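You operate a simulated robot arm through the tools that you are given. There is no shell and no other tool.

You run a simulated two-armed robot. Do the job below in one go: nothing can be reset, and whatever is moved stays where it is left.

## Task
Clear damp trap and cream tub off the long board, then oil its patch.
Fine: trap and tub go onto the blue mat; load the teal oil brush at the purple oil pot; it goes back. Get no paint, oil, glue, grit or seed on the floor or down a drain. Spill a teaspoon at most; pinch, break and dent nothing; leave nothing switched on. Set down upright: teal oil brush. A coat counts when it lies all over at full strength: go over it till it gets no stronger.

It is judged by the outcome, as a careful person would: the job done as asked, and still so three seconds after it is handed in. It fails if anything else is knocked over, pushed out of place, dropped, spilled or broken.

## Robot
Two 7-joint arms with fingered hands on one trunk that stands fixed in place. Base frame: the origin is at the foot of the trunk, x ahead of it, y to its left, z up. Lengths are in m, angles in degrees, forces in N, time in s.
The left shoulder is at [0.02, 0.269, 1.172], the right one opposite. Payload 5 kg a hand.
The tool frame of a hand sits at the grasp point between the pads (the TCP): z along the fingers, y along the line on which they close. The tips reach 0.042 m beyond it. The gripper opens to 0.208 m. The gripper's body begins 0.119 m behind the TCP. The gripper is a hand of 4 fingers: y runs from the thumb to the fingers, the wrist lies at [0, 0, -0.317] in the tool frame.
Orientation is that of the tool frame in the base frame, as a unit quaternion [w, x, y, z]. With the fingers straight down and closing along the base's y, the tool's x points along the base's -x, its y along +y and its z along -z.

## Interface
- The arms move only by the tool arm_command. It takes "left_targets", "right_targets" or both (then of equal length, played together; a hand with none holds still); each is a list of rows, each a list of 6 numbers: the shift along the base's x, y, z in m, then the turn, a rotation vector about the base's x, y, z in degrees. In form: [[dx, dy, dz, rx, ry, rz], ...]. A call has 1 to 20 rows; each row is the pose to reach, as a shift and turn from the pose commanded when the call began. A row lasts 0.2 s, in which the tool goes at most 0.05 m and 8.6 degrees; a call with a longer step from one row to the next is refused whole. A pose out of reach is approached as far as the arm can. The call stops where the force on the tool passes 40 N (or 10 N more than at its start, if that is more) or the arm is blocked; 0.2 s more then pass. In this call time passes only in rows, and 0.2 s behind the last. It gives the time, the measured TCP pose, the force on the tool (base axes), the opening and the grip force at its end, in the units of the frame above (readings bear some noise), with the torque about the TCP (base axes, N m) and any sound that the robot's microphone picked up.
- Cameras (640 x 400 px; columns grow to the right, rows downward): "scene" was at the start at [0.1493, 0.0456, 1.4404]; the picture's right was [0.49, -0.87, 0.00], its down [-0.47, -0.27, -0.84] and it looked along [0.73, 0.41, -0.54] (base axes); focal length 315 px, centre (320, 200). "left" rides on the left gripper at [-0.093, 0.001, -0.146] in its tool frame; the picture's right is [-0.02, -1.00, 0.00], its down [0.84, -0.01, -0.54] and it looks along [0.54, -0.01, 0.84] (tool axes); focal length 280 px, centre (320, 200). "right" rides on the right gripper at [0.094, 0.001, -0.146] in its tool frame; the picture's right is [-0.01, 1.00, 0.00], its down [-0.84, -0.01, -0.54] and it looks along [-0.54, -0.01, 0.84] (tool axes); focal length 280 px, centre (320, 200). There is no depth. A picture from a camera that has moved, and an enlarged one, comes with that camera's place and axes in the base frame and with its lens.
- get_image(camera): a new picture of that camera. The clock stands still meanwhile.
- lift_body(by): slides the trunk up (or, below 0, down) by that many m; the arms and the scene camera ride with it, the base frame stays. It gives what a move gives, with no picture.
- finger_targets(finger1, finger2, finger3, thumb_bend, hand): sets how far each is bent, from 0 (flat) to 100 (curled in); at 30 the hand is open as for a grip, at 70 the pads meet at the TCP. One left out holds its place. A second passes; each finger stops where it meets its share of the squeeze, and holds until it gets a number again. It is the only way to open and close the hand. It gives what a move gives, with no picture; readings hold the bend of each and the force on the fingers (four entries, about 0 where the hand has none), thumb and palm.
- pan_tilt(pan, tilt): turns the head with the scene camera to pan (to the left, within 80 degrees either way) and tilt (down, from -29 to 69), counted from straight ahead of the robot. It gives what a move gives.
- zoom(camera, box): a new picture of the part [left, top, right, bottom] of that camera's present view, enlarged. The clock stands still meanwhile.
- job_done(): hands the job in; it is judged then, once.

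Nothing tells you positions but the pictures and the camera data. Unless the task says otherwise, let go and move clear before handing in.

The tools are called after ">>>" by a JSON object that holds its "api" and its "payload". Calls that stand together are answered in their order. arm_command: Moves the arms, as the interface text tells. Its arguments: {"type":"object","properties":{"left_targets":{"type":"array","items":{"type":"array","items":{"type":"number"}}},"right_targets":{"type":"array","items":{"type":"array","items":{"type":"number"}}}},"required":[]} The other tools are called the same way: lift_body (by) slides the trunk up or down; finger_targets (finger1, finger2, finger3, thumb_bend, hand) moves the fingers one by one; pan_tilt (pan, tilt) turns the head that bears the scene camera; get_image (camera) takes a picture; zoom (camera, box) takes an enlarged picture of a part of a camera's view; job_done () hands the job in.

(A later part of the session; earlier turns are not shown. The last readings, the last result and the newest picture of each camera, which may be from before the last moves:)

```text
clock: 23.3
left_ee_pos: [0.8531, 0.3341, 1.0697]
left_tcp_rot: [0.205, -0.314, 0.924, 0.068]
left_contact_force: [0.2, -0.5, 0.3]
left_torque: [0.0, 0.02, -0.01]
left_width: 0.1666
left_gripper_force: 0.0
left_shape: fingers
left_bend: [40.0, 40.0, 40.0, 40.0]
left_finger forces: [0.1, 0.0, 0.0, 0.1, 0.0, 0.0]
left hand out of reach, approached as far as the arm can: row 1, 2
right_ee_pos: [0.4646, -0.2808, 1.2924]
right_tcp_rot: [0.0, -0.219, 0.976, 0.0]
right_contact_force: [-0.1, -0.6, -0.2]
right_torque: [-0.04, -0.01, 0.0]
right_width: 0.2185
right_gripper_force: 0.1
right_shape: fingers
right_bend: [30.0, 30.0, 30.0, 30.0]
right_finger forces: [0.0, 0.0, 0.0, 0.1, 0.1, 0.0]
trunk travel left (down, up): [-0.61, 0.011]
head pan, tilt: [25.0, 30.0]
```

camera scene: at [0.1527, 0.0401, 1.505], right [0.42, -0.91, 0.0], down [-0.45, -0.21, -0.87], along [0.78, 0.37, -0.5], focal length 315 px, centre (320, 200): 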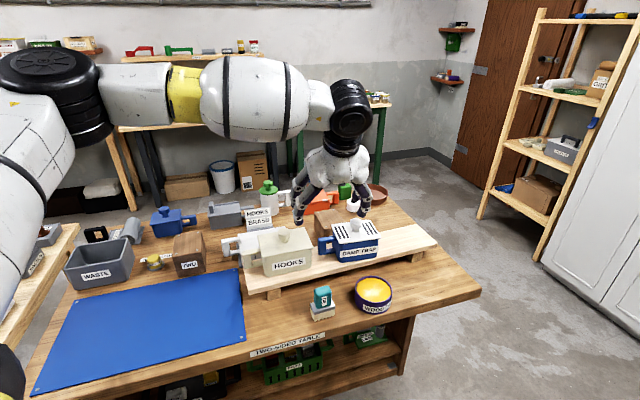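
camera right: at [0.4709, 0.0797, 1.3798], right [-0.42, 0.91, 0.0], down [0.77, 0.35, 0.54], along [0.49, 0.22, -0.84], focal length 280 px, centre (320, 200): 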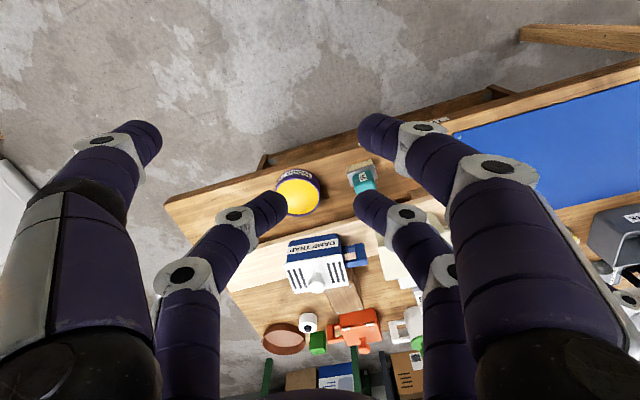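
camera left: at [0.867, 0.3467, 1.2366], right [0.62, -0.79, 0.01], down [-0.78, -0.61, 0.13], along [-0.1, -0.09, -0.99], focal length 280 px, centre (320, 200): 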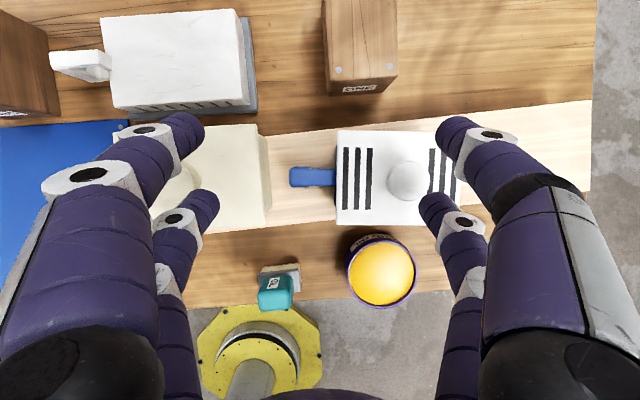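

The boundary runs along the board's normal, suggesting a wrist-yaw or shoulder limit. I'll test with the hand's yaw turned 20° clockwise (still safely above everything).

>>> {"api": "arm_command", "payload": {"left_targets": [[-0.01, 0, 0.0, 0, 0, -7], [-0.02, 0, 0, 0, 0, -14], [-0.03, 0, 0, 0, 0, -20], [-0.01, -0.02, 0, 0, 0, -20], [0.01, -0.035, 0, 0, 0, -20], [0.03, -0.05, 0, 0, 0, -20], [0.05, -0.06, 0, 0, 0, -20]]}}

>>> {"api": "get_image", "payload": {"camera": "scene"}}

```text
clock: 24.9
left_ee_pos: [0.8787, 0.2978, 1.072]
left_tcp_rot: [0.215, -0.15, 0.964, 0.03]
left_contact_force: [-0.3, -0.5, 0.0]
left_torque: [-0.07, 0.05, -0.02]
left_width: 0.1666
left_gripper_force: 0.1
left_shape: fingers
left_bend: [40.0, 40.0, 40.0, 40.0]
left_finger forces: [0.0, 0.0, 0.0, 0.0, 0.0, 0.1]
left hand out of reach, approached as far as the arm can: row 6, 7
right_ee_pos: [0.4649, -0.2799, 1.2936]
right_tcp_rot: [0.0, -0.22, 0.975, 0.0]
right_contact_force: [0.1, 0.2, 0.2]
right_torque: [-0.05, 0.05, 0.01]
right_width: 0.2182
right_gripper_force: 0.1
right_shape: fingers
right_bend: [30.0, 30.0, 30.0, 30.0]
right_finger forces: [0.0, 0.1, 0.0, 0.0, 0.1, 0.0]
trunk travel left (down, up): [-0.61, 0.011]
head pan, tilt: [25.0, 30.0]
```

```text
taken
camera scene: at [0.1529, 0.0408, 1.505], right [0.42, -0.91, 0.0], down [-0.45, -0.21, -0.87], along [0.78, 0.37, -0.5], focal length 315 px, centre (320, 200)
```

scene: 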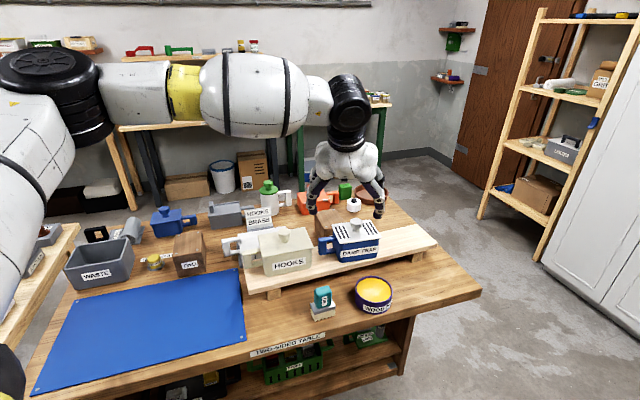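

Yaw matters: the elbow sits up and to the left, so a hand yaw nearer 38° (gripping front-to-back) with a slight sideways tilt should reach. I'll retreat a little, undo the tilt and re-orient that way.

>>> {"api": "arm_command", "payload": {"left_targets": [[-0.03, 0.01, 0.01, -2.4, 7.95, 0], [-0.06, 0.02, 0.02, -4.8, 15.9, 0], [-0.09, 0.03, 0.03, -7.2, 23.9, 0]]}}

>>> {"api": "arm_command", "payload": {"left_targets": [[0, 0, 0, 0, 0, -7.7], [0, 0, 0, 0, 0, -15.4], [0, 0, 0, 0, 0, -23.1], [0, 0, 0, 0, 0, -30.8], [0, 0, 0, 0, 0, -38.5], [0, 0, 0, 0, 0, -46.2], [0, 0, 0, 0, 0, -53.9], [0, 0, 0, 0, 0, -61.6], [0, 0, 0, 0, 0, -69.3]]}}

>>> {"api": "arm_command", "payload": {"left_targets": [[0, 0, 0, -6.0, -4.6, 0], [0, 0, 0, -11.9, -9.2, 0]]}}

```text
clock: 25.7
left_ee_pos: [0.7883, 0.3267, 1.1031]
left_tcp_rot: [0.0, -0.153, 0.988, 0.002]
left_contact_force: [-0.7, 0.8, 0.5]
left_torque: [-0.04, -0.06, 0.01]
left_width: 0.1664
left_gripper_force: 0.1
left_shape: fingers
left_bend: [40.0, 40.0, 40.0, 40.0]
left_finger forces: [0.0, 0.1, 0.0, 0.0, 0.1, 0.0]
right_ee_pos: [0.4648, -0.2797, 1.2931]
right_tcp_rot: [-0.001, -0.22, 0.976, 0.0]
right_contact_force: [0.3, 1.5, -0.1]
right_torque: [-0.04, -0.06, 0.02]
right_width: 0.2185
right_gripper_force: 0.1
right_shape: fingers
right_bend: [30.0, 30.0, 30.0, 30.0]
right_finger forces: [0.0, 0.0, 0.0, 0.1, 0.0, 0.1]
trunk travel left (down, up): [-0.61, 0.011]
head pan, tilt: [25.0, 30.0]
```

```text
clock: 27.7
left_ee_pos: [0.7896, 0.3269, 1.1045]
left_tcp_rot: [0.001, 0.438, 0.899, 0.001]
left_contact_force: [0.4, -0.1, -0.7]
left_torque: [0.0, 0.02, 0.0]
left_width: 0.1666
left_gripper_force: 0.0
left_shape: fingers
left_bend: [40.0, 40.0, 40.0, 40.0]
left_finger forces: [0.1, 0.0, 0.0, 0.0, 0.1, 0.1]
right_ee_pos: [0.4642, -0.2805, 1.2925]
right_tcp_rot: [0.0, -0.219, 0.976, 0.001]
right_contact_force: [1.0, -0.3, -0.5]
right_torque: [0.02, -0.01, 0.04]
right_width: 0.2181
right_gripper_force: 0.0
right_shape: fingers
right_bend: [30.0, 30.0, 30.0, 30.0]
right_finger forces: [0.0, 0.1, 0.0, 0.0, 0.1, 0.1]
trunk travel left (down, up): [-0.61, 0.011]
head pan, tilt: [25.0, 30.0]
```

```text
clock: 28.3
left_ee_pos: [0.7905, 0.3255, 1.1045]
left_tcp_rot: [0.119, 0.433, 0.892, -0.057]
left_contact_force: [0.0, 0.6, -0.3]
left_torque: [0.05, 0.05, -0.03]
left_width: 0.1666
left_gripper_force: 0.0
left_shape: fingers
left_bend: [40.0, 40.0, 40.0, 40.0]
left_finger forces: [0.0, 0.0, 0.0, 0.1, 0.0, 0.0]
right_ee_pos: [0.4635, -0.2812, 1.2938]
right_tcp_rot: [-0.001, -0.221, 0.975, -0.001]
right_contact_force: [0.1, 0.2, -0.4]
right_torque: [-0.04, 0.04, -0.02]
right_width: 0.2186
right_gripper_force: 0.1
right_shape: fingers
right_bend: [30.0, 30.0, 30.0, 30.0]
right_finger forces: [0.1, 0.0, 0.1, 0.0, 0.0, 0.0]
trunk travel left (down, up): [-0.61, 0.011]
head pan, tilt: [25.0, 30.0]
```

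Yaw is 38° with the desired 15° left lean. Now I'll try the hover above the trap.

>>> {"api": "arm_command", "payload": {"left_targets": [[0.029, -0.0134, -0.011, 0, 0, 0], [0.058, -0.0268, -0.022, 0, 0, 0], [0.087, -0.0402, -0.033, 0, 0, 0], [0.1152, -0.0537, -0.044, 0, 0, 0]]}}

>>> {"api": "get_image", "payload": {"camera": "left"}}

>>> {"api": "get_image", "payload": {"camera": "scene"}}

```text
clock: 29.3
left_ee_pos: [0.8799, 0.2858, 1.0666]
left_tcp_rot: [0.121, 0.433, 0.892, -0.058]
left_contact_force: [-0.9, -0.5, 0.6]
left_torque: [0.04, -0.07, 0.02]
left_width: 0.1664
left_gripper_force: 0.1
left_shape: fingers
left_bend: [40.0, 40.0, 40.0, 40.0]
left_finger forces: [0.0, 0.0, 0.0, 0.0, 0.0, 0.1]
left hand out of reach, approached as far as the arm can: row 4
right_ee_pos: [0.4637, -0.2804, 1.2935]
right_tcp_rot: [0.0, -0.22, 0.976, 0.001]
right_contact_force: [-1.8, 0.5, 0.5]
right_torque: [-0.01, -0.19, 0.0]
right_width: 0.2184
right_gripper_force: 0.1
right_shape: fingers
right_bend: [30.0, 30.0, 30.0, 30.0]
right_finger forces: [0.0, 0.0, 0.0, 0.0, 0.0, 0.1]
trunk travel left (down, up): [-0.61, 0.011]
head pan, tilt: [25.0, 30.0]
```

```text
taken
camera left: at [0.9143, 0.245, 1.2324], right [-0.78, -0.63, 0.0], down [-0.6, 0.74, 0.3], along [-0.19, 0.23, -0.96], focal length 280 px, centre (320, 200)
```

left: 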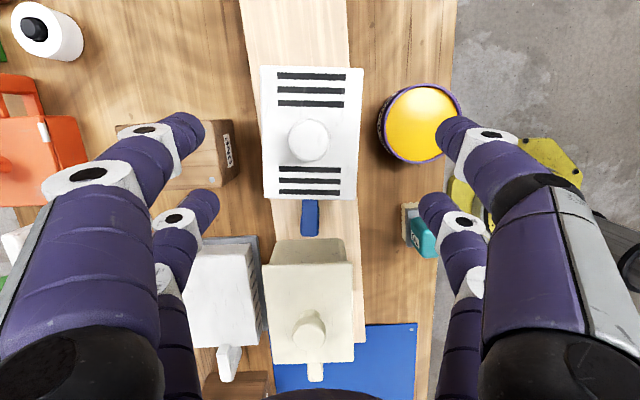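

```text
taken
camera scene: at [0.1509, 0.0404, 1.5054], right [0.42, -0.91, 0.0], down [-0.45, -0.21, -0.87], along [0.79, 0.37, -0.5], focal length 315 px, centre (320, 200)
```

scene: 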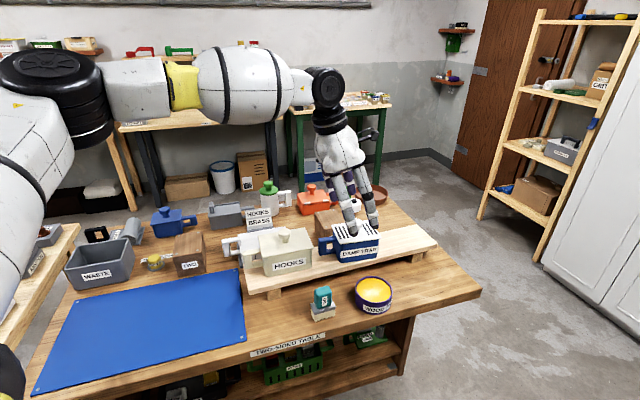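

The trap knob is confirmed at (0.906, 0.270) and the hand is nearly above it; reach grows lower down. I'll narrow the opening slightly and descend to z≈1.0 while centring.

>>> {"api": "finger_targets", "payload": {"hand": "left", "finger1": 44, "finger2": 44, "finger3": 44, "thumb_bend": 44}}

>>> {"api": "arm_command", "payload": {"left_targets": [[0.0, 0.0, -0.03, 0, 0, 0], [0.013, -0.007, -0.05, 0, 0, 0], [0.0256, -0.0148, -0.067, 0, 0, 0]]}}

>>> {"api": "get_image", "payload": {"camera": "left"}}

>>> {"api": "zoom", "payload": {"camera": "scene", "box": [230, 130, 470, 280]}}

```text
clock: 30.3
left_ee_pos: [0.881, 0.2858, 1.065]
left_tcp_rot: [0.119, 0.432, 0.892, -0.058]
left_contact_force: [0.3, 0.1, -1.1]
left_torque: [0.02, 0.04, 0.02]
left_width: 0.1455
left_gripper_force: 0.0
left_shape: fingers
left_bend: [44.0, 44.0, 44.0, 44.0]
left_finger forces: [0.0, 0.0, 0.0, 0.0, 0.1, 0.0]
right_ee_pos: [0.4657, -0.2802, 1.2924]
right_tcp_rot: [0.0, -0.219, 0.976, 0.0]
right_contact_force: [1.6, 0.6, -0.7]
right_torque: [0.0, 0.06, -0.01]
right_width: 0.2183
right_gripper_force: 0.0
right_shape: fingers
right_bend: [30.0, 30.0, 30.0, 30.0]
right_finger forces: [0.0, 0.0, 0.1, 0.1, 0.0, 0.1]
trunk travel left (down, up): [-0.61, 0.011]
head pan, tilt: [25.0, 30.0]
```

```text
clock: 31.1
left_ee_pos: [0.8762, 0.2933, 1.0039]
left_tcp_rot: [0.119, 0.432, 0.892, -0.057]
left_contact_force: [0.3, -1.1, -0.7]
left_torque: [-0.02, 0.03, -0.02]
left_width: 0.1457
left_gripper_force: 0.0
left_shape: fingers
left_bend: [44.0, 44.0, 44.0, 44.0]
left_finger forces: [0.0, 0.0, 0.1, 0.0, 0.0, 0.0]
left hand out of reach, approached as far as the arm can: row 2, 3
right_ee_pos: [0.4645, -0.2811, 1.2919]
right_tcp_rot: [-0.001, -0.219, 0.976, 0.0]
right_contact_force: [-0.1, -0.2, -0.8]
right_torque: [-0.03, 0.0, 0.01]
right_width: 0.2182
right_gripper_force: 0.1
right_shape: fingers
right_bend: [30.0, 30.0, 30.0, 30.0]
right_finger forces: [0.0, 0.1, 0.0, 0.1, 0.1, 0.0]
trunk travel left (down, up): [-0.61, 0.011]
head pan, tilt: [25.0, 30.0]
```

```text
taken
camera left: at [0.9113, 0.2504, 1.1697], right [-0.78, -0.63, 0.0], down [-0.6, 0.74, 0.3], along [-0.19, 0.23, -0.95], focal length 280 px, centre (320, 200)
```

left: 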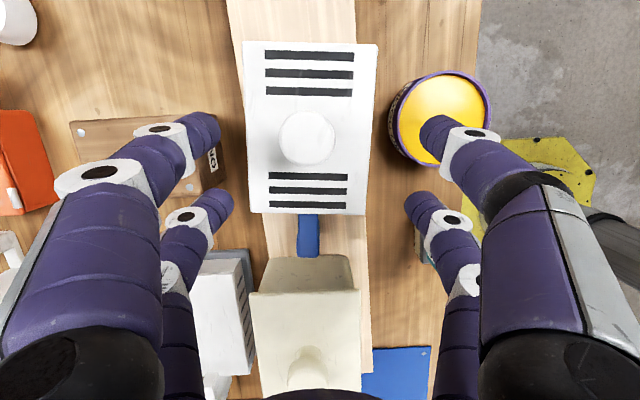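

```text
2.67 times, centred on (350, 205) of scene
camera zoom: at [0.1533, 0.0403, 1.5049], right [0.42, -0.91, 0.0], down [-0.45, -0.21, -0.87], along [0.78, 0.37, -0.5], focal length 840 px, centre (240, 187)
```

zoom: 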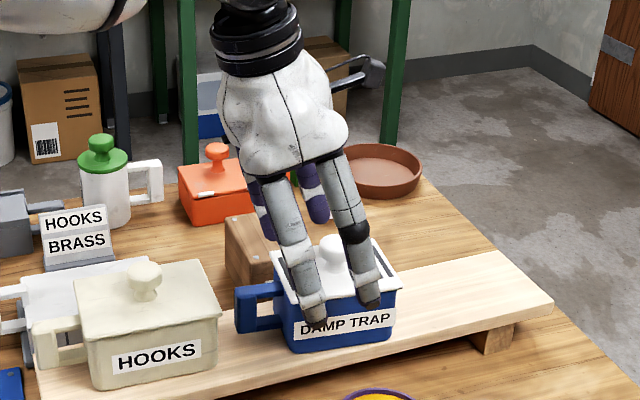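

The wrist limit acts like a sphere around a raised elbow, so a lower trunk should help reach at this height. I'll lift the hand back up and away, then lower the trunk by 0.2 m.

>>> {"api": "arm_command", "payload": {"left_targets": [[-0.01, 0.004, 0.045, 0, 0, 0], [-0.03, 0.01, 0.085, 0, 0, 0], [-0.05, 0.02, 0.125, 0, 0, 0], [-0.07, 0.03, 0.165, 0, 0, 0], [-0.08, 0.03, 0.205, 0, 0, 0], [-0.08, 0.03, 0.24, 0, 0, 0]]}}

>>> {"api": "lift_body", "payload": {"by": -0.2}}

>>> {"api": "get_image", "payload": {"camera": "scene"}}

```text
clock: 32.5
left_ee_pos: [0.7994, 0.3222, 1.2444]
left_tcp_rot: [0.118, 0.432, 0.892, -0.057]
left_contact_force: [-0.1, -0.3, -1.2]
left_torque: [-0.03, 0.01, 0.0]
left_width: 0.1452
left_gripper_force: 0.0
left_shape: fingers
left_bend: [44.0, 44.0, 44.0, 44.0]
left_finger forces: [0.0, 0.1, 0.1, 0.1, 0.0, 0.1]
right_ee_pos: [0.4645, -0.2793, 1.2924]
right_tcp_rot: [0.001, -0.219, 0.976, 0.0]
right_contact_force: [0.0, -1.2, 0.2]
right_torque: [-0.03, 0.02, -0.02]
right_width: 0.2185
right_gripper_force: 0.0
right_shape: fingers
right_bend: [30.0, 30.0, 30.0, 30.0]
right_finger forces: [0.0, 0.0, 0.0, 0.0, 0.0, 0.2]
trunk travel left (down, up): [-0.61, 0.011]
head pan, tilt: [25.0, 30.0]
```

```text
clock: 34.7
left_ee_pos: [0.799, 0.3196, 1.0464]
left_tcp_rot: [0.118, 0.433, 0.892, -0.057]
left_contact_force: [-0.4, 0.0, 0.7]
left_torque: [0.0, -0.03, 0.01]
left_width: 0.1453
left_gripper_force: 0.0
left_shape: fingers
left_bend: [44.0, 44.0, 44.0, 44.0]
left_finger forces: [0.1, 0.0, 0.1, 0.0, 0.0, 0.0]
right_ee_pos: [0.4638, -0.2813, 1.0934]
right_tcp_rot: [0.0, -0.22, 0.976, 0.001]
right_contact_force: [-0.3, -0.6, 0.6]
right_torque: [-0.01, -0.05, 0.02]
right_width: 0.2183
right_gripper_force: 0.0
right_shape: fingers
right_bend: [30.0, 30.0, 30.0, 30.0]
right_finger forces: [0.0, 0.1, 0.0, 0.0, 0.0, 0.1]
trunk travel left (down, up): [-0.41, 0.211]
head pan, tilt: [25.0, 30.0]
```

```text
taken
camera scene: at [0.1627, 0.0402, 1.3036], right [0.42, -0.91, 0.0], down [-0.45, -0.21, -0.87], along [0.79, 0.37, -0.5], focal length 315 px, centre (320, 200)
```

scene: 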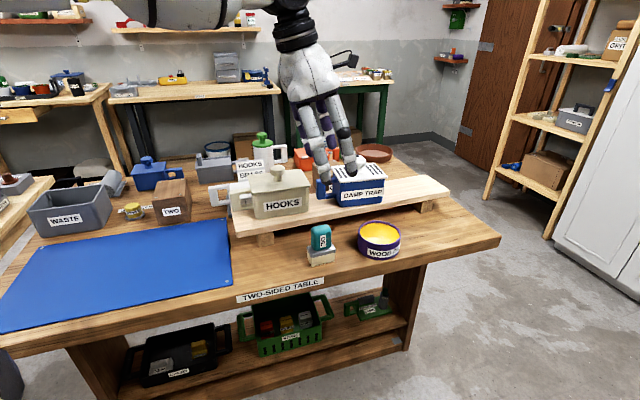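

Trunk is down; now I'll retry the hover over the trap.

>>> {"api": "arm_command", "payload": {"left_targets": [[0.027, -0.012, 0.01, 0, 0, 0], [0.054, -0.024, 0.01, 0, 0, 0], [0.081, -0.037, 0.0, 0, 0, 0], [0.1065, -0.0486, -0.026, 0, 0, 0]]}}

>>> {"api": "get_image", "payload": {"camera": "left"}}

```text
clock: 35.7
left_ee_pos: [0.8617, 0.2917, 1.0489]
left_tcp_rot: [0.121, 0.431, 0.893, -0.056]
left_contact_force: [-0.9, -0.3, 1.1]
left_torque: [0.04, -0.1, 0.03]
left_width: 0.1451
left_gripper_force: 0.0
left_shape: fingers
left_bend: [44.0, 44.0, 44.0, 44.0]
left_finger forces: [0.0, 0.0, 0.0, 0.0, 0.0, 0.0]
left hand out of reach, approached as far as the arm can: row 3, 4
right_ee_pos: [0.4646, -0.2791, 1.0924]
right_tcp_rot: [-0.001, -0.221, 0.975, 0.0]
right_contact_force: [-0.7, -0.1, 0.0]
right_torque: [0.0, -0.09, 0.0]
right_width: 0.2183
right_gripper_force: 0.1
right_shape: fingers
right_bend: [30.0, 30.0, 30.0, 30.0]
right_finger forces: [0.1, 0.0, 0.0, 0.0, 0.1, 0.0]
trunk travel left (down, up): [-0.41, 0.211]
head pan, tilt: [25.0, 30.0]
```

```text
taken
camera left: at [0.8957, 0.251, 1.215], right [-0.77, -0.63, 0.0], down [-0.6, 0.74, 0.3], along [-0.19, 0.23, -0.95], focal length 280 px, centre (320, 200)
```

left: 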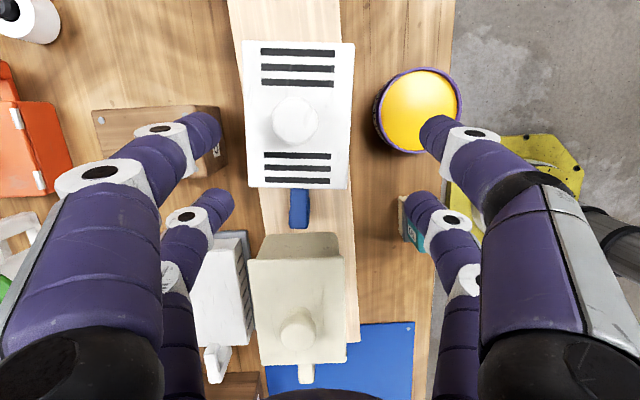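

Still short by ~3 cm. I'll look at the arm's own posture with the head camera to understand which joint limits it.

>>> {"api": "pan_tilt", "payload": {"pan": 55, "tilt": 0}}

>>> {"api": "get_image", "payload": {"camera": "scene"}}

>>> {"api": "pan_tilt", "payload": {"pan": 78, "tilt": 20}}

>>> {"api": "get_image", "payload": {"camera": "scene"}}

```text
clock: 36.6
left_ee_pos: [0.8631, 0.2911, 1.0492]
left_tcp_rot: [0.121, 0.432, 0.892, -0.057]
left_contact_force: [-0.4, 0.3, -0.3]
left_torque: [0.03, 0.01, 0.02]
left_width: 0.1452
left_gripper_force: 0.1
left_shape: fingers
left_bend: [44.0, 44.0, 44.0, 44.0]
left_finger forces: [0.0, 0.0, 0.0, 0.1, 0.0, 0.1]
right_ee_pos: [0.4646, -0.2808, 1.0918]
right_tcp_rot: [0.0, -0.219, 0.976, 0.0]
right_contact_force: [0.0, -0.3, -0.8]
right_torque: [0.02, 0.04, -0.01]
right_width: 0.2185
right_gripper_force: 0.1
right_shape: fingers
right_bend: [30.0, 30.0, 30.0, 30.0]
right_finger forces: [0.1, 0.0, 0.0, 0.0, 0.1, 0.0]
trunk travel left (down, up): [-0.41, 0.211]
head pan, tilt: [55.0, 0.0]
```

```text
taken
camera scene: at [0.1329, 0.0756, 1.3517], right [0.82, -0.57, 0.0], down [0.0, 0.0, -1.0], along [0.57, 0.82, 0.0], focal length 315 px, centre (320, 200)
```

scene: 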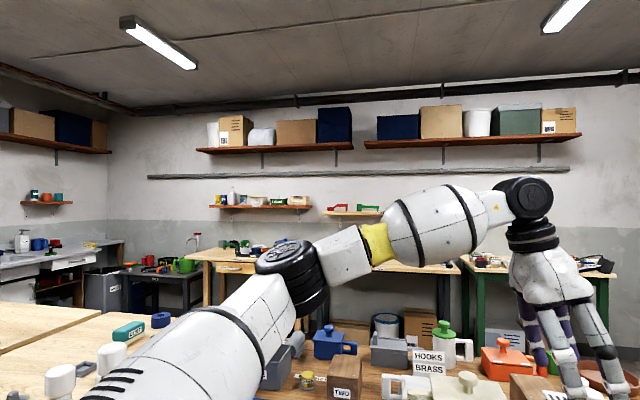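

```text
clock: 37.5
left_ee_pos: [0.8619, 0.2914, 1.0484]
left_tcp_rot: [0.12, 0.432, 0.892, -0.058]
left_contact_force: [-0.1, -0.7, 0.5]
left_torque: [-0.05, 0.02, 0.04]
left_width: 0.145
left_gripper_force: 0.0
left_shape: fingers
left_bend: [44.0, 44.0, 44.0, 44.0]
left_finger forces: [0.0, 0.1, 0.1, 0.0, 0.0, 0.0]
right_ee_pos: [0.4656, -0.2803, 1.0932]
right_tcp_rot: [0.0, -0.22, 0.975, 0.0]
right_contact_force: [-0.2, -0.3, -0.2]
right_torque: [0.03, 0.0, 0.0]
right_width: 0.2185
right_gripper_force: 0.0
right_shape: fingers
right_bend: [30.0, 30.0, 30.0, 30.0]
right_finger forces: [0.1, 0.1, 0.0, 0.0, 0.0, 0.0]
trunk travel left (down, up): [-0.41, 0.211]
head pan, tilt: [78.0, 20.0]
```

```text
taken
camera scene: at [0.1006, 0.0931, 1.3195], right [0.98, -0.21, 0.0], down [-0.07, -0.33, -0.94], along [0.2, 0.92, -0.34], focal length 315 px, centre (320, 200)
```

scene: 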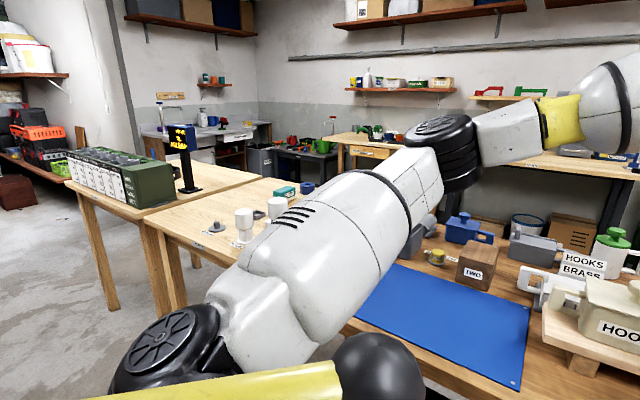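

The arm's elbow is raised and not fully straight, so tilting the wrist further back to the left is the sure way to gain reach. I'll lean the hand 10° more and try again at hover height.

>>> {"api": "arm_command", "payload": {"left_targets": [[0, 0, 0, -4.0, -3.05, 0], [0, 0, 0, -7.9, -6.1, 0], [0.015, -0.007, -0.01, -7.9, -6.1, 0], [0.03, -0.014, -0.02, -7.9, -6.1, 0], [0.0435, -0.0205, -0.03, -7.9, -6.1, 0]]}}

>>> {"api": "get_image", "payload": {"camera": "left"}}

```text
clock: 38.7
left_ee_pos: [0.9076, 0.2722, 1.0157]
left_tcp_rot: [0.195, 0.426, 0.879, -0.096]
left_contact_force: [1.1, -0.5, -0.6]
left_torque: [-0.15, 0.06, -0.08]
left_width: 0.1454
left_gripper_force: 0.1
left_shape: fingers
left_bend: [44.0, 44.0, 44.0, 44.0]
left_finger forces: [0.1, 0.0, 0.1, 0.0, 0.1, 0.0]
right_ee_pos: [0.4666, -0.2802, 1.0913]
right_tcp_rot: [-0.001, -0.22, 0.975, -0.001]
right_contact_force: [0.8, 0.7, -1.1]
right_torque: [-0.04, 0.1, -0.01]
right_width: 0.2184
right_gripper_force: 0.1
right_shape: fingers
right_bend: [30.0, 30.0, 30.0, 30.0]
right_finger forces: [0.0, 0.0, 0.1, 0.0, 0.0, 0.1]
trunk travel left (down, up): [-0.41, 0.211]
head pan, tilt: [78.0, 20.0]
```

```text
taken
camera left: at [0.9248, 0.2536, 1.1872], right [-0.78, -0.63, 0.01], down [-0.62, 0.77, 0.13], along [-0.09, 0.1, -0.99], focal length 280 px, centre (320, 200)
```

left: 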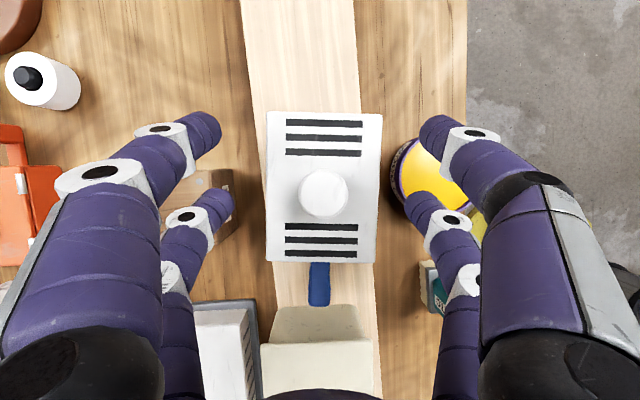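

The hand is now centred over the trap with a 25° lean. I'll descend partway between the lid edges, easing the lean back to ~18° as lower height allows more reach.

>>> {"api": "arm_command", "payload": {"left_targets": [[-0.004, 0.004, -0.015, 0, 0, 0], [-0.006, 0.007, -0.035, 1.8, 1.4, 0], [-0.007, 0.008, -0.05, 3.7, 2.9, 0], [-0.0075, 0.0075, -0.061, 5.5, 4.3, 0]]}}

>>> {"api": "pan_tilt", "payload": {"pan": 20, "tilt": 30}}

>>> {"api": "zoom", "payload": {"camera": "scene", "box": [260, 100, 460, 225]}}

>>> {"api": "get_image", "payload": {"camera": "left"}}

```text
clock: 39.7
left_ee_pos: [0.8994, 0.2816, 0.9571]
left_tcp_rot: [0.141, 0.43, 0.889, -0.069]
left_contact_force: [0.3, 0.0, -0.1]
left_torque: [-0.03, 0.05, -0.04]
left_width: 0.1451
left_gripper_force: 0.0
left_shape: fingers
left_bend: [44.0, 44.0, 44.0, 44.0]
left_finger forces: [0.0, 0.1, 0.1, 0.1, 0.1, 0.0]
right_ee_pos: [0.466, -0.2794, 1.0916]
right_tcp_rot: [-0.001, -0.22, 0.975, 0.0]
right_contact_force: [0.6, 0.0, 0.4]
right_torque: [-0.01, 0.08, 0.02]
right_width: 0.2183
right_gripper_force: 0.0
right_shape: fingers
right_bend: [30.0, 30.0, 30.0, 30.0]
right_finger forces: [0.0, 0.0, 0.1, 0.0, 0.0, 0.1]
trunk travel left (down, up): [-0.41, 0.211]
head pan, tilt: [78.0, 20.0]
```

```text
clock: 41.0
left_ee_pos: [0.8982, 0.2813, 0.9582]
left_tcp_rot: [0.142, 0.431, 0.889, -0.069]
left_contact_force: [0.3, 0.1, 0.6]
left_torque: [-0.04, 0.01, 0.02]
left_width: 0.1451
left_gripper_force: 0.0
left_shape: fingers
left_bend: [44.0, 44.0, 44.0, 44.0]
left_finger forces: [0.0, 0.0, 0.0, 0.0, 0.0, 0.0]
right_ee_pos: [0.4659, -0.2797, 1.0929]
right_tcp_rot: [0.0, -0.22, 0.975, 0.0]
right_contact_force: [-0.1, 0.0, -0.5]
right_torque: [0.02, 0.02, 0.03]
right_width: 0.2184
right_gripper_force: 0.0
right_shape: fingers
right_bend: [30.0, 30.0, 30.0, 30.0]
right_finger forces: [0.0, 0.0, 0.0, 0.1, 0.1, 0.0]
trunk travel left (down, up): [-0.41, 0.211]
head pan, tilt: [20.0, 30.0]
```

```text
3.20 times, centred on (360, 162) of scene
camera zoom: at [0.1661, 0.033, 1.3034], right [0.34, -0.94, 0.0], down [-0.47, -0.17, -0.87], along [0.81, 0.3, -0.5], focal length 1008 px, centre (192, 320)
```

zoom: 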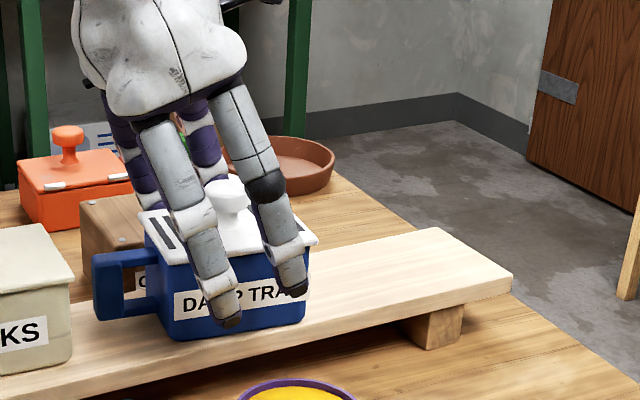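

```text
taken
camera left: at [0.9278, 0.2463, 1.1263], right [-0.78, -0.63, 0.01], down [-0.61, 0.75, 0.25], along [-0.16, 0.19, -0.97], focal length 280 px, centre (320, 200)
```

left: 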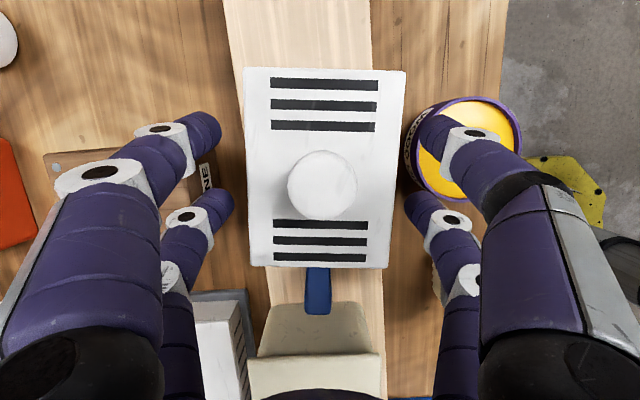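

Fingers straddle the trap cleanly, but sit ~2 cm too far to its right end. I'll shift left 1.4 cm and descend the last 2.3 cm.

>>> {"api": "arm_command", "payload": {"left_targets": [[-0.0086, 0.011, 0.0, 0, 0, 0], [-0.0086, 0.011, -0.012, 0, 0, 0], [-0.0086, 0.011, -0.023, 0, 0, 0]]}}

>>> {"api": "zoom", "payload": {"camera": "scene", "box": [260, 100, 460, 225]}}

>>> {"api": "get_image", "payload": {"camera": "left"}}

```text
clock: 41.8
left_ee_pos: [0.8881, 0.2916, 0.9348]
left_tcp_rot: [0.141, 0.43, 0.889, -0.069]
left_contact_force: [-0.8, 0.2, 0.1]
left_torque: [0.0, 0.04, -0.03]
left_width: 0.1452
left_gripper_force: 0.0
left_shape: fingers
left_bend: [44.0, 44.0, 44.0, 44.0]
left_finger forces: [0.0, 0.0, 0.0, 0.1, 0.0, 0.0]
right_ee_pos: [0.4665, -0.2796, 1.0926]
right_tcp_rot: [0.0, -0.22, 0.975, 0.0]
right_contact_force: [0.6, 0.1, -0.3]
right_torque: [-0.04, 0.03, -0.01]
right_width: 0.2182
right_gripper_force: 0.0
right_shape: fingers
right_bend: [30.0, 30.0, 30.0, 30.0]
right_finger forces: [0.0, 0.1, 0.0, 0.1, 0.0, 0.0]
trunk travel left (down, up): [-0.41, 0.211]
head pan, tilt: [20.0, 30.0]
```

```text
3.20 times, centred on (360, 162) of scene
camera zoom: at [0.1663, 0.033, 1.3034], right [0.34, -0.94, 0.0], down [-0.47, -0.17, -0.87], along [0.81, 0.3, -0.5], focal length 1008 px, centre (192, 320)
```

zoom: 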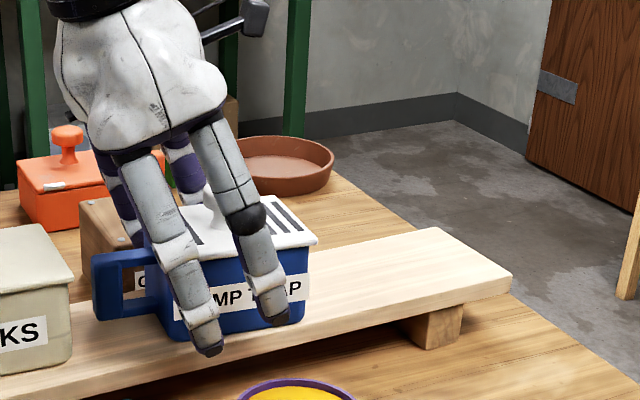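

```text
taken
camera left: at [0.9185, 0.2572, 1.1027], right [-0.78, -0.63, 0.01], down [-0.61, 0.75, 0.25], along [-0.16, 0.19, -0.97], focal length 280 px, centre (320, 200)
```

left: 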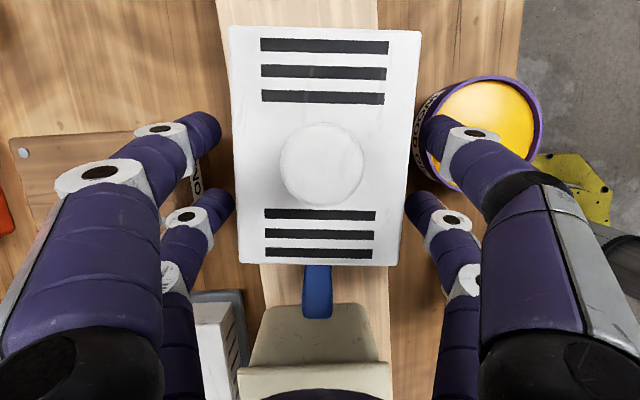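

The fingers are well placed on either side of the trap's body. I'll close gently in steps.

>>> {"api": "finger_targets", "payload": {"hand": "left", "finger1": 54, "finger2": 54, "finger3": 54, "thumb_bend": 54}}

>>> {"api": "zoom", "payload": {"camera": "scene", "box": [260, 100, 460, 225]}}

>>> {"api": "get_image", "payload": {"camera": "left"}}

```text
clock: 42.8
left_ee_pos: [0.8883, 0.2913, 0.9342]
left_tcp_rot: [0.141, 0.431, 0.889, -0.069]
left_contact_force: [-0.5, -0.2, -0.7]
left_torque: [0.03, 0.04, -0.01]
left_width: 0.0991
left_gripper_force: 4.4
left_shape: fingers
left_bend: [53.0, 52.0, 53.0, 53.0]
left_finger forces: [2.2, 2.5, 2.1, 0.0, 2.9, 0.0]
right_ee_pos: [0.4648, -0.2801, 1.0925]
right_tcp_rot: [-0.001, -0.22, 0.976, 0.001]
right_contact_force: [0.0, -0.3, 0.0]
right_torque: [-0.01, -0.02, -0.02]
right_width: 0.2184
right_gripper_force: 0.0
right_shape: fingers
right_bend: [30.0, 30.0, 30.0, 30.0]
right_finger forces: [0.0, 0.0, 0.1, 0.0, 0.0, 0.1]
trunk travel left (down, up): [-0.41, 0.211]
head pan, tilt: [20.0, 30.0]
```

```text
3.20 times, centred on (360, 162) of scene
camera zoom: at [0.1663, 0.033, 1.3033], right [0.34, -0.94, 0.0], down [-0.47, -0.17, -0.87], along [0.81, 0.3, -0.5], focal length 1008 px, centre (192, 320)
```

zoom: 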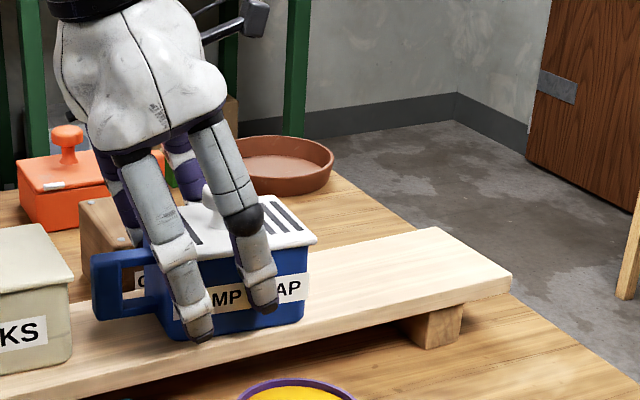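

```text
taken
camera left: at [0.9184, 0.257, 1.1022], right [-0.78, -0.63, 0.01], down [-0.61, 0.75, 0.25], along [-0.16, 0.19, -0.97], focal length 280 px, centre (320, 200)
```

left: 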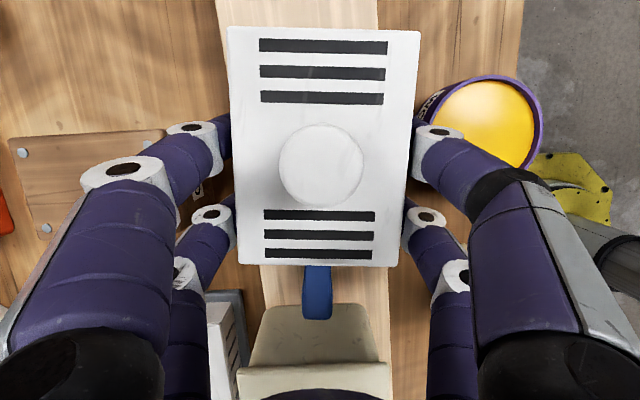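

Contact on all four fingers at ~0.099 m with light force. I'll firm up the grip moderately.

>>> {"api": "finger_targets", "payload": {"hand": "left", "finger1": 58, "finger2": 58, "finger3": 58, "thumb_bend": 58}}

```text
clock: 43.8
left_ee_pos: [0.8893, 0.2917, 0.9348]
left_tcp_rot: [0.141, 0.431, 0.888, -0.07]
left_contact_force: [-0.9, -0.7, -1.4]
left_torque: [0.03, 0.01, 0.0]
left_width: 0.0978
left_gripper_force: 13.1
left_shape: fingers
left_bend: [53.0, 52.0, 53.0, 55.0]
left_finger forces: [6.7, 6.1, 5.2, 0.0, 7.8, 0.0]
right_ee_pos: [0.465, -0.2798, 1.093]
right_tcp_rot: [0.0, -0.22, 0.976, 0.0]
right_contact_force: [0.4, 0.5, -0.6]
right_torque: [-0.01, 0.01, -0.03]
right_width: 0.2183
right_gripper_force: 0.1
right_shape: fingers
right_bend: [30.0, 30.0, 30.0, 30.0]
right_finger forces: [0.1, 0.0, 0.1, 0.0, 0.0, 0.0]
trunk travel left (down, up): [-0.41, 0.211]
head pan, tilt: [20.0, 30.0]
```

Grip is about 13 N total, evenly shared. I'll lift 2 cm and check that the whole trap comes up together.

>>> {"api": "arm_command", "payload": {"left_targets": [[0, 0, 0.01, 0, 0, 0], [0, 0, 0.02, 0, 0, 0]]}}

>>> {"api": "zoom", "payload": {"camera": "scene", "box": [260, 100, 460, 225]}}

```text
clock: 44.4
left_ee_pos: [0.8894, 0.2908, 0.9557]
left_tcp_rot: [0.14, 0.43, 0.889, -0.068]
left_contact_force: [-0.2, 0.3, -3.2]
left_torque: [0.02, 0.06, 0.02]
left_width: 0.098
left_gripper_force: 13.0
left_shape: fingers
left_bend: [53.0, 52.0, 53.0, 55.0]
left_finger forces: [6.7, 6.2, 5.1, 0.0, 7.8, 0.1]
right_ee_pos: [0.4657, -0.28, 1.0922]
right_tcp_rot: [0.0, -0.22, 0.976, -0.001]
right_contact_force: [0.8, 0.1, 0.2]
right_torque: [0.0, -0.04, -0.01]
right_width: 0.2182
right_gripper_force: 0.0
right_shape: fingers
right_bend: [30.0, 30.0, 30.0, 30.0]
right_finger forces: [0.0, 0.1, 0.0, 0.0, 0.0, 0.0]
trunk travel left (down, up): [-0.41, 0.211]
head pan, tilt: [20.0, 30.0]
```

```text
3.20 times, centred on (360, 162) of scene
camera zoom: at [0.1664, 0.033, 1.3033], right [0.34, -0.94, 0.0], down [-0.47, -0.17, -0.87], along [0.81, 0.3, -0.5], focal length 1008 px, centre (192, 320)
```

zoom: 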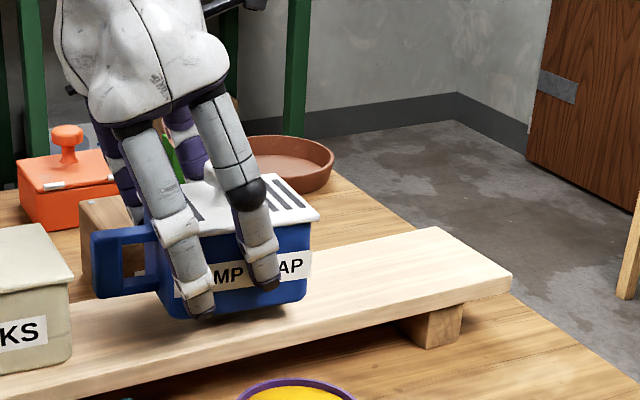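

The trap lifts whole and level (~3 N). I'll raise it clear of the tub's knob, keeping it level, and then carry it gently toward the far-left part of the mat.

>>> {"api": "arm_command", "payload": {"left_targets": [[-0.01, -0.008, 0.02, 0, 0, 0], [-0.02, -0.015, 0.045, 0, 0, 0], [-0.03, -0.022, 0.07, 0, 0, 0], [-0.04, -0.026, 0.1, 0, 0, 0], [-0.05, -0.026, 0.13, 0, 0, 0], [-0.06, -0.02, 0.15, 0, 0, 0], [-0.075, -0.002, 0.155, 0, 0, 0], [-0.09, 0.016, 0.155, 0, 0, 0], [-0.11, 0.04, 0.155, 0, 0, 0], [-0.13, 0.064, 0.155, 0, 0, 0], [-0.15, 0.088, 0.155, 0, 0, 0], [-0.17, 0.112, 0.155, 0, 0, 0], [-0.19, 0.136, 0.155, 0, 0, 0], [-0.21, 0.16, 0.155, 0, 0, 0]]}}

>>> {"api": "pan_tilt", "payload": {"pan": 40, "tilt": 30}}

>>> {"api": "get_image", "payload": {"camera": "scene"}}

```text
clock: 47.4
left_ee_pos: [0.6799, 0.4541, 1.1113]
left_tcp_rot: [0.143, 0.431, 0.888, -0.07]
left_contact_force: [0.7, 0.0, -2.9]
left_torque: [-0.02, 0.03, 0.01]
left_width: 0.0974
left_gripper_force: 13.2
left_shape: fingers
left_bend: [53.0, 52.0, 53.0, 55.0]
left_finger forces: [6.6, 6.1, 5.0, 0.0, 7.6, 0.0]
right_ee_pos: [0.4637, -0.2789, 1.094]
right_tcp_rot: [0.001, -0.221, 0.975, 0.0]
right_contact_force: [0.0, -0.7, 0.7]
right_torque: [-0.08, -0.05, 0.01]
right_width: 0.2182
right_gripper_force: 0.0
right_shape: fingers
right_bend: [30.0, 30.0, 30.0, 30.0]
right_finger forces: [0.1, 0.0, 0.0, 0.0, 0.0, 0.0]
trunk travel left (down, up): [-0.41, 0.211]
head pan, tilt: [20.0, 30.0]
```

```text
clock: 48.2
left_ee_pos: [0.6825, 0.4538, 1.111]
left_tcp_rot: [0.141, 0.431, 0.889, -0.07]
left_contact_force: [0.1, -0.5, -2.7]
left_torque: [0.05, 0.04, 0.0]
left_width: 0.0976
left_gripper_force: 13.2
left_shape: fingers
left_bend: [53.0, 52.0, 53.0, 55.0]
left_finger forces: [6.6, 6.0, 5.1, 0.0, 7.6, 0.1]
right_ee_pos: [0.4661, -0.2802, 1.0926]
right_tcp_rot: [-0.001, -0.219, 0.976, 0.001]
right_contact_force: [0.0, 0.4, 0.4]
right_torque: [0.0, 0.01, 0.03]
right_width: 0.2183
right_gripper_force: 0.0
right_shape: fingers
right_bend: [30.0, 30.0, 30.0, 30.0]
right_finger forces: [0.0, 0.1, 0.0, 0.0, 0.1, 0.1]
trunk travel left (down, up): [-0.41, 0.211]
head pan, tilt: [40.0, 30.0]
```

```text
taken
camera scene: at [0.1508, 0.0601, 1.3033], right [0.64, -0.77, 0.0], down [-0.38, -0.32, -0.87], along [0.66, 0.56, -0.5], focal length 315 px, centre (320, 200)
```

scene: 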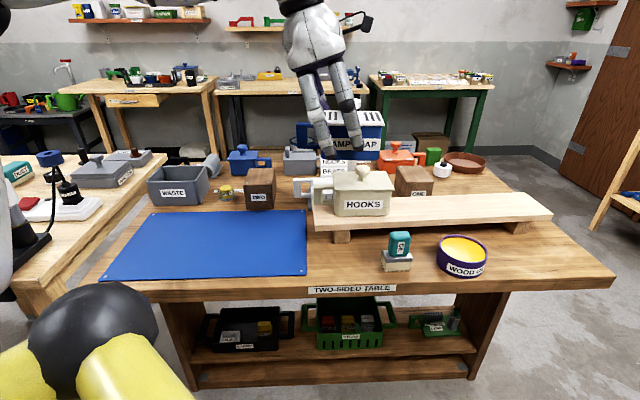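

The trap is carried level over the tub. I'll check the bare part of the board for a patch marking while continuing the carry to above the mat.

>>> {"api": "zoom", "payload": {"camera": "scene", "box": [300, 150, 560, 312]}}

>>> {"api": "arm_command", "payload": {"left_targets": [[-0.02, 0.023, 0, 0, 0, 0], [-0.04, 0.046, 0, 0, 0, 0], [-0.06, 0.07, 0, 0, 0, 0], [-0.08, 0.094, 0, 0, 0, 0], [-0.1, 0.118, 0, 0, 0, 0], [-0.12, 0.142, 0, 0, 0, 0], [-0.14, 0.166, 0, 0, 0, 0], [-0.16, 0.19, 0, 0, 0, 0], [-0.18, 0.214, 0, 0, 0, 0], [-0.2, 0.238, 0, 0, 0, 0], [-0.22, 0.262, 0, 0, 0, 0], [-0.24, 0.286, 0, 0, 0, 0], [-0.257, 0.307, 0, 0, 0, 0], [-0.271, 0.323, 0, 0, 0, 0]]}}

>>> {"api": "get_image", "payload": {"camera": "left"}}

>>> {"api": "get_image", "payload": {"camera": "scene"}}

```text
2.46 times, centred on (430, 231) of scene
camera zoom: at [0.1508, 0.0601, 1.3033], right [0.64, -0.77, 0.0], down [-0.38, -0.32, -0.87], along [0.66, 0.56, -0.5], focal length 776 px, centre (49, 124)
```

zoom: 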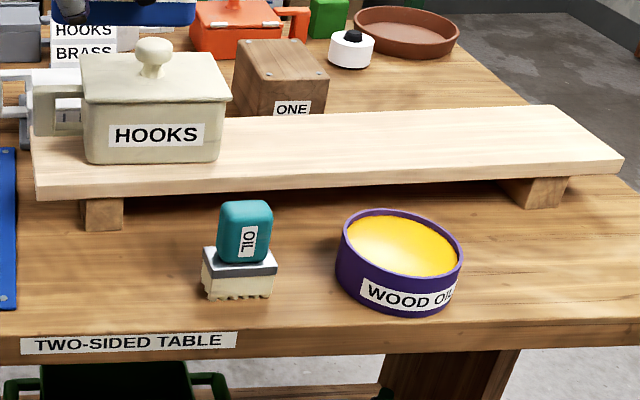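

```text
clock: 51.2
left_ee_pos: [0.4081, 0.777, 1.1114]
left_tcp_rot: [0.142, 0.43, 0.889, -0.069]
left_contact_force: [-2.3, -0.7, -3.0]
left_torque: [0.11, -0.13, 0.06]
left_width: 0.0975
left_gripper_force: 12.9
left_shape: fingers
left_bend: [53.0, 52.0, 53.0, 55.0]
left_finger forces: [6.5, 6.1, 5.1, 0.0, 7.7, 0.0]
right_ee_pos: [0.4646, -0.2809, 1.0933]
right_tcp_rot: [0.0, -0.221, 0.975, 0.0]
right_contact_force: [-0.8, -0.6, 1.5]
right_torque: [0.05, -0.18, 0.0]
right_width: 0.218
right_gripper_force: 0.1
right_shape: fingers
right_bend: [30.0, 30.0, 30.0, 30.0]
right_finger forces: [0.0, 0.1, 0.0, 0.1, 0.0, 0.0]
trunk travel left (down, up): [-0.41, 0.211]
head pan, tilt: [40.0, 30.0]
```

```text
taken
camera left: at [0.4375, 0.7414, 1.2786], right [-0.78, -0.63, 0.0], down [-0.61, 0.75, 0.25], along [-0.16, 0.19, -0.97], focal length 280 px, centre (320, 200)
```

left: 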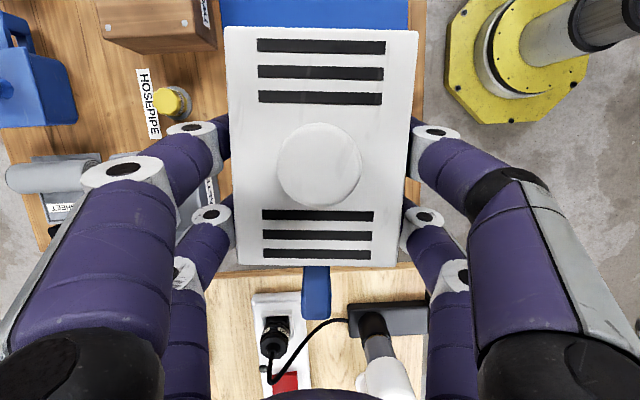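

```text
taken
camera scene: at [0.1492, 0.0597, 1.304], right [0.64, -0.77, 0.0], down [-0.38, -0.32, -0.87], along [0.66, 0.56, -0.5], focal length 315 px, centre (320, 200)
```

scene: 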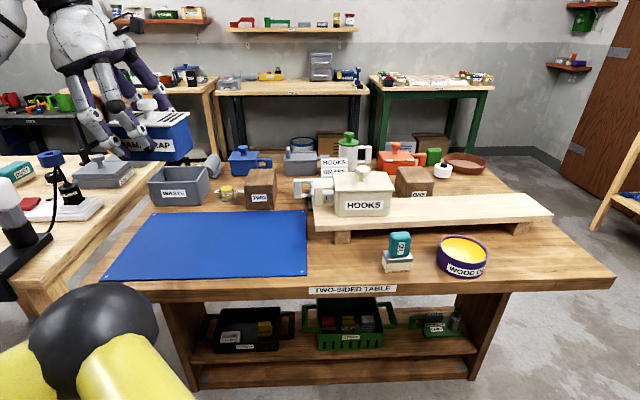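

Over the mat's left part now: trap centre ≈ e1 0.287 on a mat spanning −0.04…0.41, so it fits with its handle. I'll lower it toward the mat.

>>> {"api": "arm_command", "payload": {"left_targets": [[0.003, -0.003, -0.03, 0, 0, 0], [0.003, -0.003, -0.06, 0, 0, 0], [0.003, -0.003, -0.09, 0, 0, 0], [0.003, -0.003, -0.12, 0, 0, 0], [0.003, -0.003, -0.15, 0, 0, 0], [0.003, -0.003, -0.18, 0, 0, 0], [0.003, -0.003, -0.205, 0, 0, 0]]}}

>>> {"api": "get_image", "payload": {"camera": "scene"}}

>>> {"api": "zoom", "payload": {"camera": "scene", "box": [80, 130, 320, 290]}}

```text
clock: 52.8
left_ee_pos: [0.4118, 0.7697, 0.9047]
left_tcp_rot: [0.141, 0.431, 0.889, -0.069]
left_contact_force: [0.1, -0.2, -4.4]
left_torque: [0.02, 0.01, -0.03]
left_width: 0.0975
left_gripper_force: 12.7
left_shape: fingers
left_bend: [53.0, 52.0, 53.0, 55.0]
left_finger forces: [6.5, 6.2, 5.1, 0.0, 7.5, 0.0]
right_ee_pos: [0.465, -0.2808, 1.0928]
right_tcp_rot: [0.0, -0.221, 0.975, 0.0]
right_contact_force: [0.4, -0.1, 0.4]
right_torque: [-0.05, 0.02, 0.0]
right_width: 0.2184
right_gripper_force: 0.2
right_shape: fingers
right_bend: [30.0, 30.0, 30.0, 30.0]
right_finger forces: [0.0, 0.0, 0.1, 0.0, 0.0, 0.0]
trunk travel left (down, up): [-0.41, 0.211]
head pan, tilt: [40.0, 30.0]
```

```text
taken
camera scene: at [0.1507, 0.0605, 1.3033], right [0.64, -0.77, 0.0], down [-0.38, -0.32, -0.87], along [0.66, 0.56, -0.5], focal length 315 px, centre (320, 200)
```

scene: 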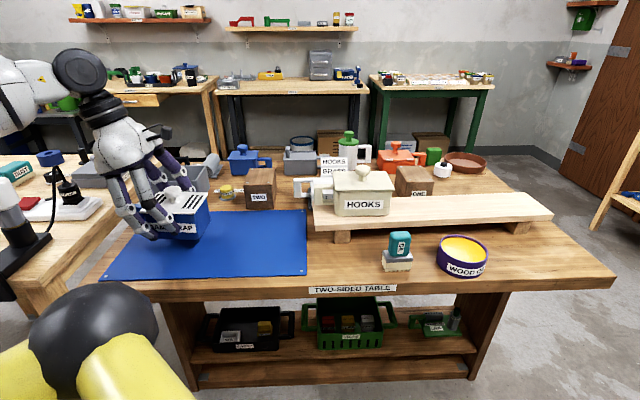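

```text
2.50 times, centred on (200, 210) of scene
camera zoom: at [0.1507, 0.0605, 1.3033], right [0.64, -0.77, 0.0], down [-0.38, -0.32, -0.87], along [0.66, 0.56, -0.5], focal length 788 px, centre (620, 175)
```

zoom: 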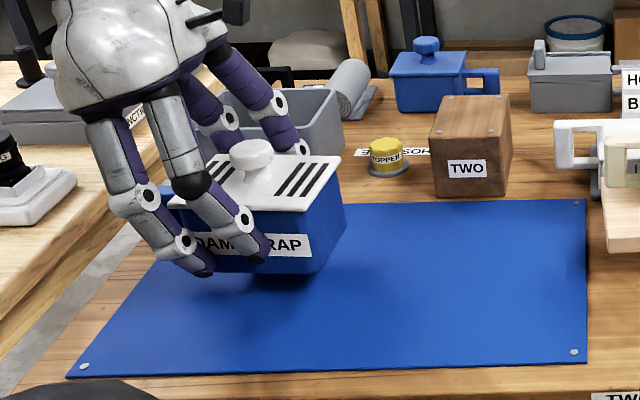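

It's just above the mat with the handle still inside the mat's edge. I'll lower the last ~3 cm slowly until contact.

>>> {"api": "arm_command", "payload": {"left_targets": [[0, 0, -0.008, 0, 0, 0], [0, 0, -0.016, 0, 0, 0], [0, 0, -0.022, 0, 0, 0], [0, 0, -0.026, 0, 0, 0]]}}

>>> {"api": "zoom", "payload": {"camera": "scene", "box": [80, 130, 320, 290]}}

```text
clock: 53.8
left_ee_pos: [0.4112, 0.7705, 0.878]
left_tcp_rot: [0.141, 0.431, 0.888, -0.069]
left_contact_force: [0.5, 0.6, -3.4]
left_torque: [0.02, 0.06, -0.01]
left_width: 0.0976
left_gripper_force: 12.6
left_shape: fingers
left_bend: [53.0, 52.0, 53.0, 55.0]
left_finger forces: [6.5, 6.1, 5.0, 0.0, 7.5, 0.0]
right_ee_pos: [0.4653, -0.2801, 1.0926]
right_tcp_rot: [0.0, -0.219, 0.976, 0.0]
right_contact_force: [-0.5, 0.1, -0.5]
right_torque: [-0.03, -0.04, 0.01]
right_width: 0.2182
right_gripper_force: 0.0
right_shape: fingers
right_bend: [30.0, 30.0, 30.0, 30.0]
right_finger forces: [0.0, 0.1, 0.0, 0.0, 0.0, 0.0]
trunk travel left (down, up): [-0.41, 0.211]
head pan, tilt: [40.0, 30.0]
```

```text
2.50 times, centred on (200, 210) of scene
camera zoom: at [0.1506, 0.0604, 1.3033], right [0.64, -0.77, 0.0], down [-0.38, -0.32, -0.87], along [0.66, 0.56, -0.5], focal length 788 px, centre (620, 175)
```

zoom: 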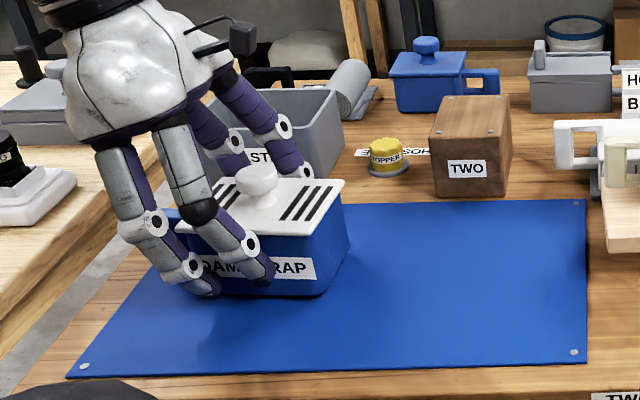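

Still fully carried (−3.4 N). I'll continue in 2–3 mm steps.

>>> {"api": "arm_command", "payload": {"left_targets": [[0, 0, -0.002, 0, 0, 0], [0, 0, -0.004, 0, 0, 0]]}}

>>> {"api": "arm_command", "payload": {"left_targets": [[0, 0, -0.002, 0, 0, 0], [0, 0, -0.003, 0, 0, 0]]}}

```text
clock: 54.4
left_ee_pos: [0.4122, 0.7715, 0.8741]
left_tcp_rot: [0.142, 0.431, 0.888, -0.07]
left_contact_force: [0.5, 0.3, -2.8]
left_torque: [0.06, 0.06, -0.02]
left_width: 0.0976
left_gripper_force: 12.5
left_shape: fingers
left_bend: [53.0, 52.0, 53.0, 55.0]
left_finger forces: [6.5, 6.1, 5.1, 0.0, 7.5, 0.0]
right_ee_pos: [0.4638, -0.2802, 1.0933]
right_tcp_rot: [0.0, -0.219, 0.976, 0.0]
right_contact_force: [-0.6, 0.5, -0.5]
right_torque: [-0.02, -0.01, 0.01]
right_width: 0.2183
right_gripper_force: 0.2
right_shape: fingers
right_bend: [30.0, 30.0, 30.0, 30.0]
right_finger forces: [0.1, 0.1, 0.0, 0.0, 0.1, 0.0]
trunk travel left (down, up): [-0.41, 0.211]
head pan, tilt: [40.0, 30.0]
```

```text
clock: 55.0
left_ee_pos: [0.4129, 0.7724, 0.8734]
left_tcp_rot: [0.141, 0.431, 0.889, -0.07]
left_contact_force: [0.0, -1.2, -0.8]
left_torque: [-0.08, -0.02, -0.06]
left_width: 0.0976
left_gripper_force: 12.9
left_shape: fingers
left_bend: [53.0, 52.0, 53.0, 55.0]
left_finger forces: [6.1, 6.0, 5.4, 0.0, 8.0, 0.1]
right_ee_pos: [0.4658, -0.2809, 1.0927]
right_tcp_rot: [0.001, -0.22, 0.975, 0.0]
right_contact_force: [0.4, 0.3, 0.2]
right_torque: [0.0, 0.01, -0.02]
right_width: 0.2183
right_gripper_force: 0.0
right_shape: fingers
right_bend: [30.0, 30.0, 30.0, 30.0]
right_finger forces: [0.1, 0.1, 0.0, 0.1, 0.0, 0.0]
trunk travel left (down, up): [-0.41, 0.211]
head pan, tilt: [40.0, 30.0]
```

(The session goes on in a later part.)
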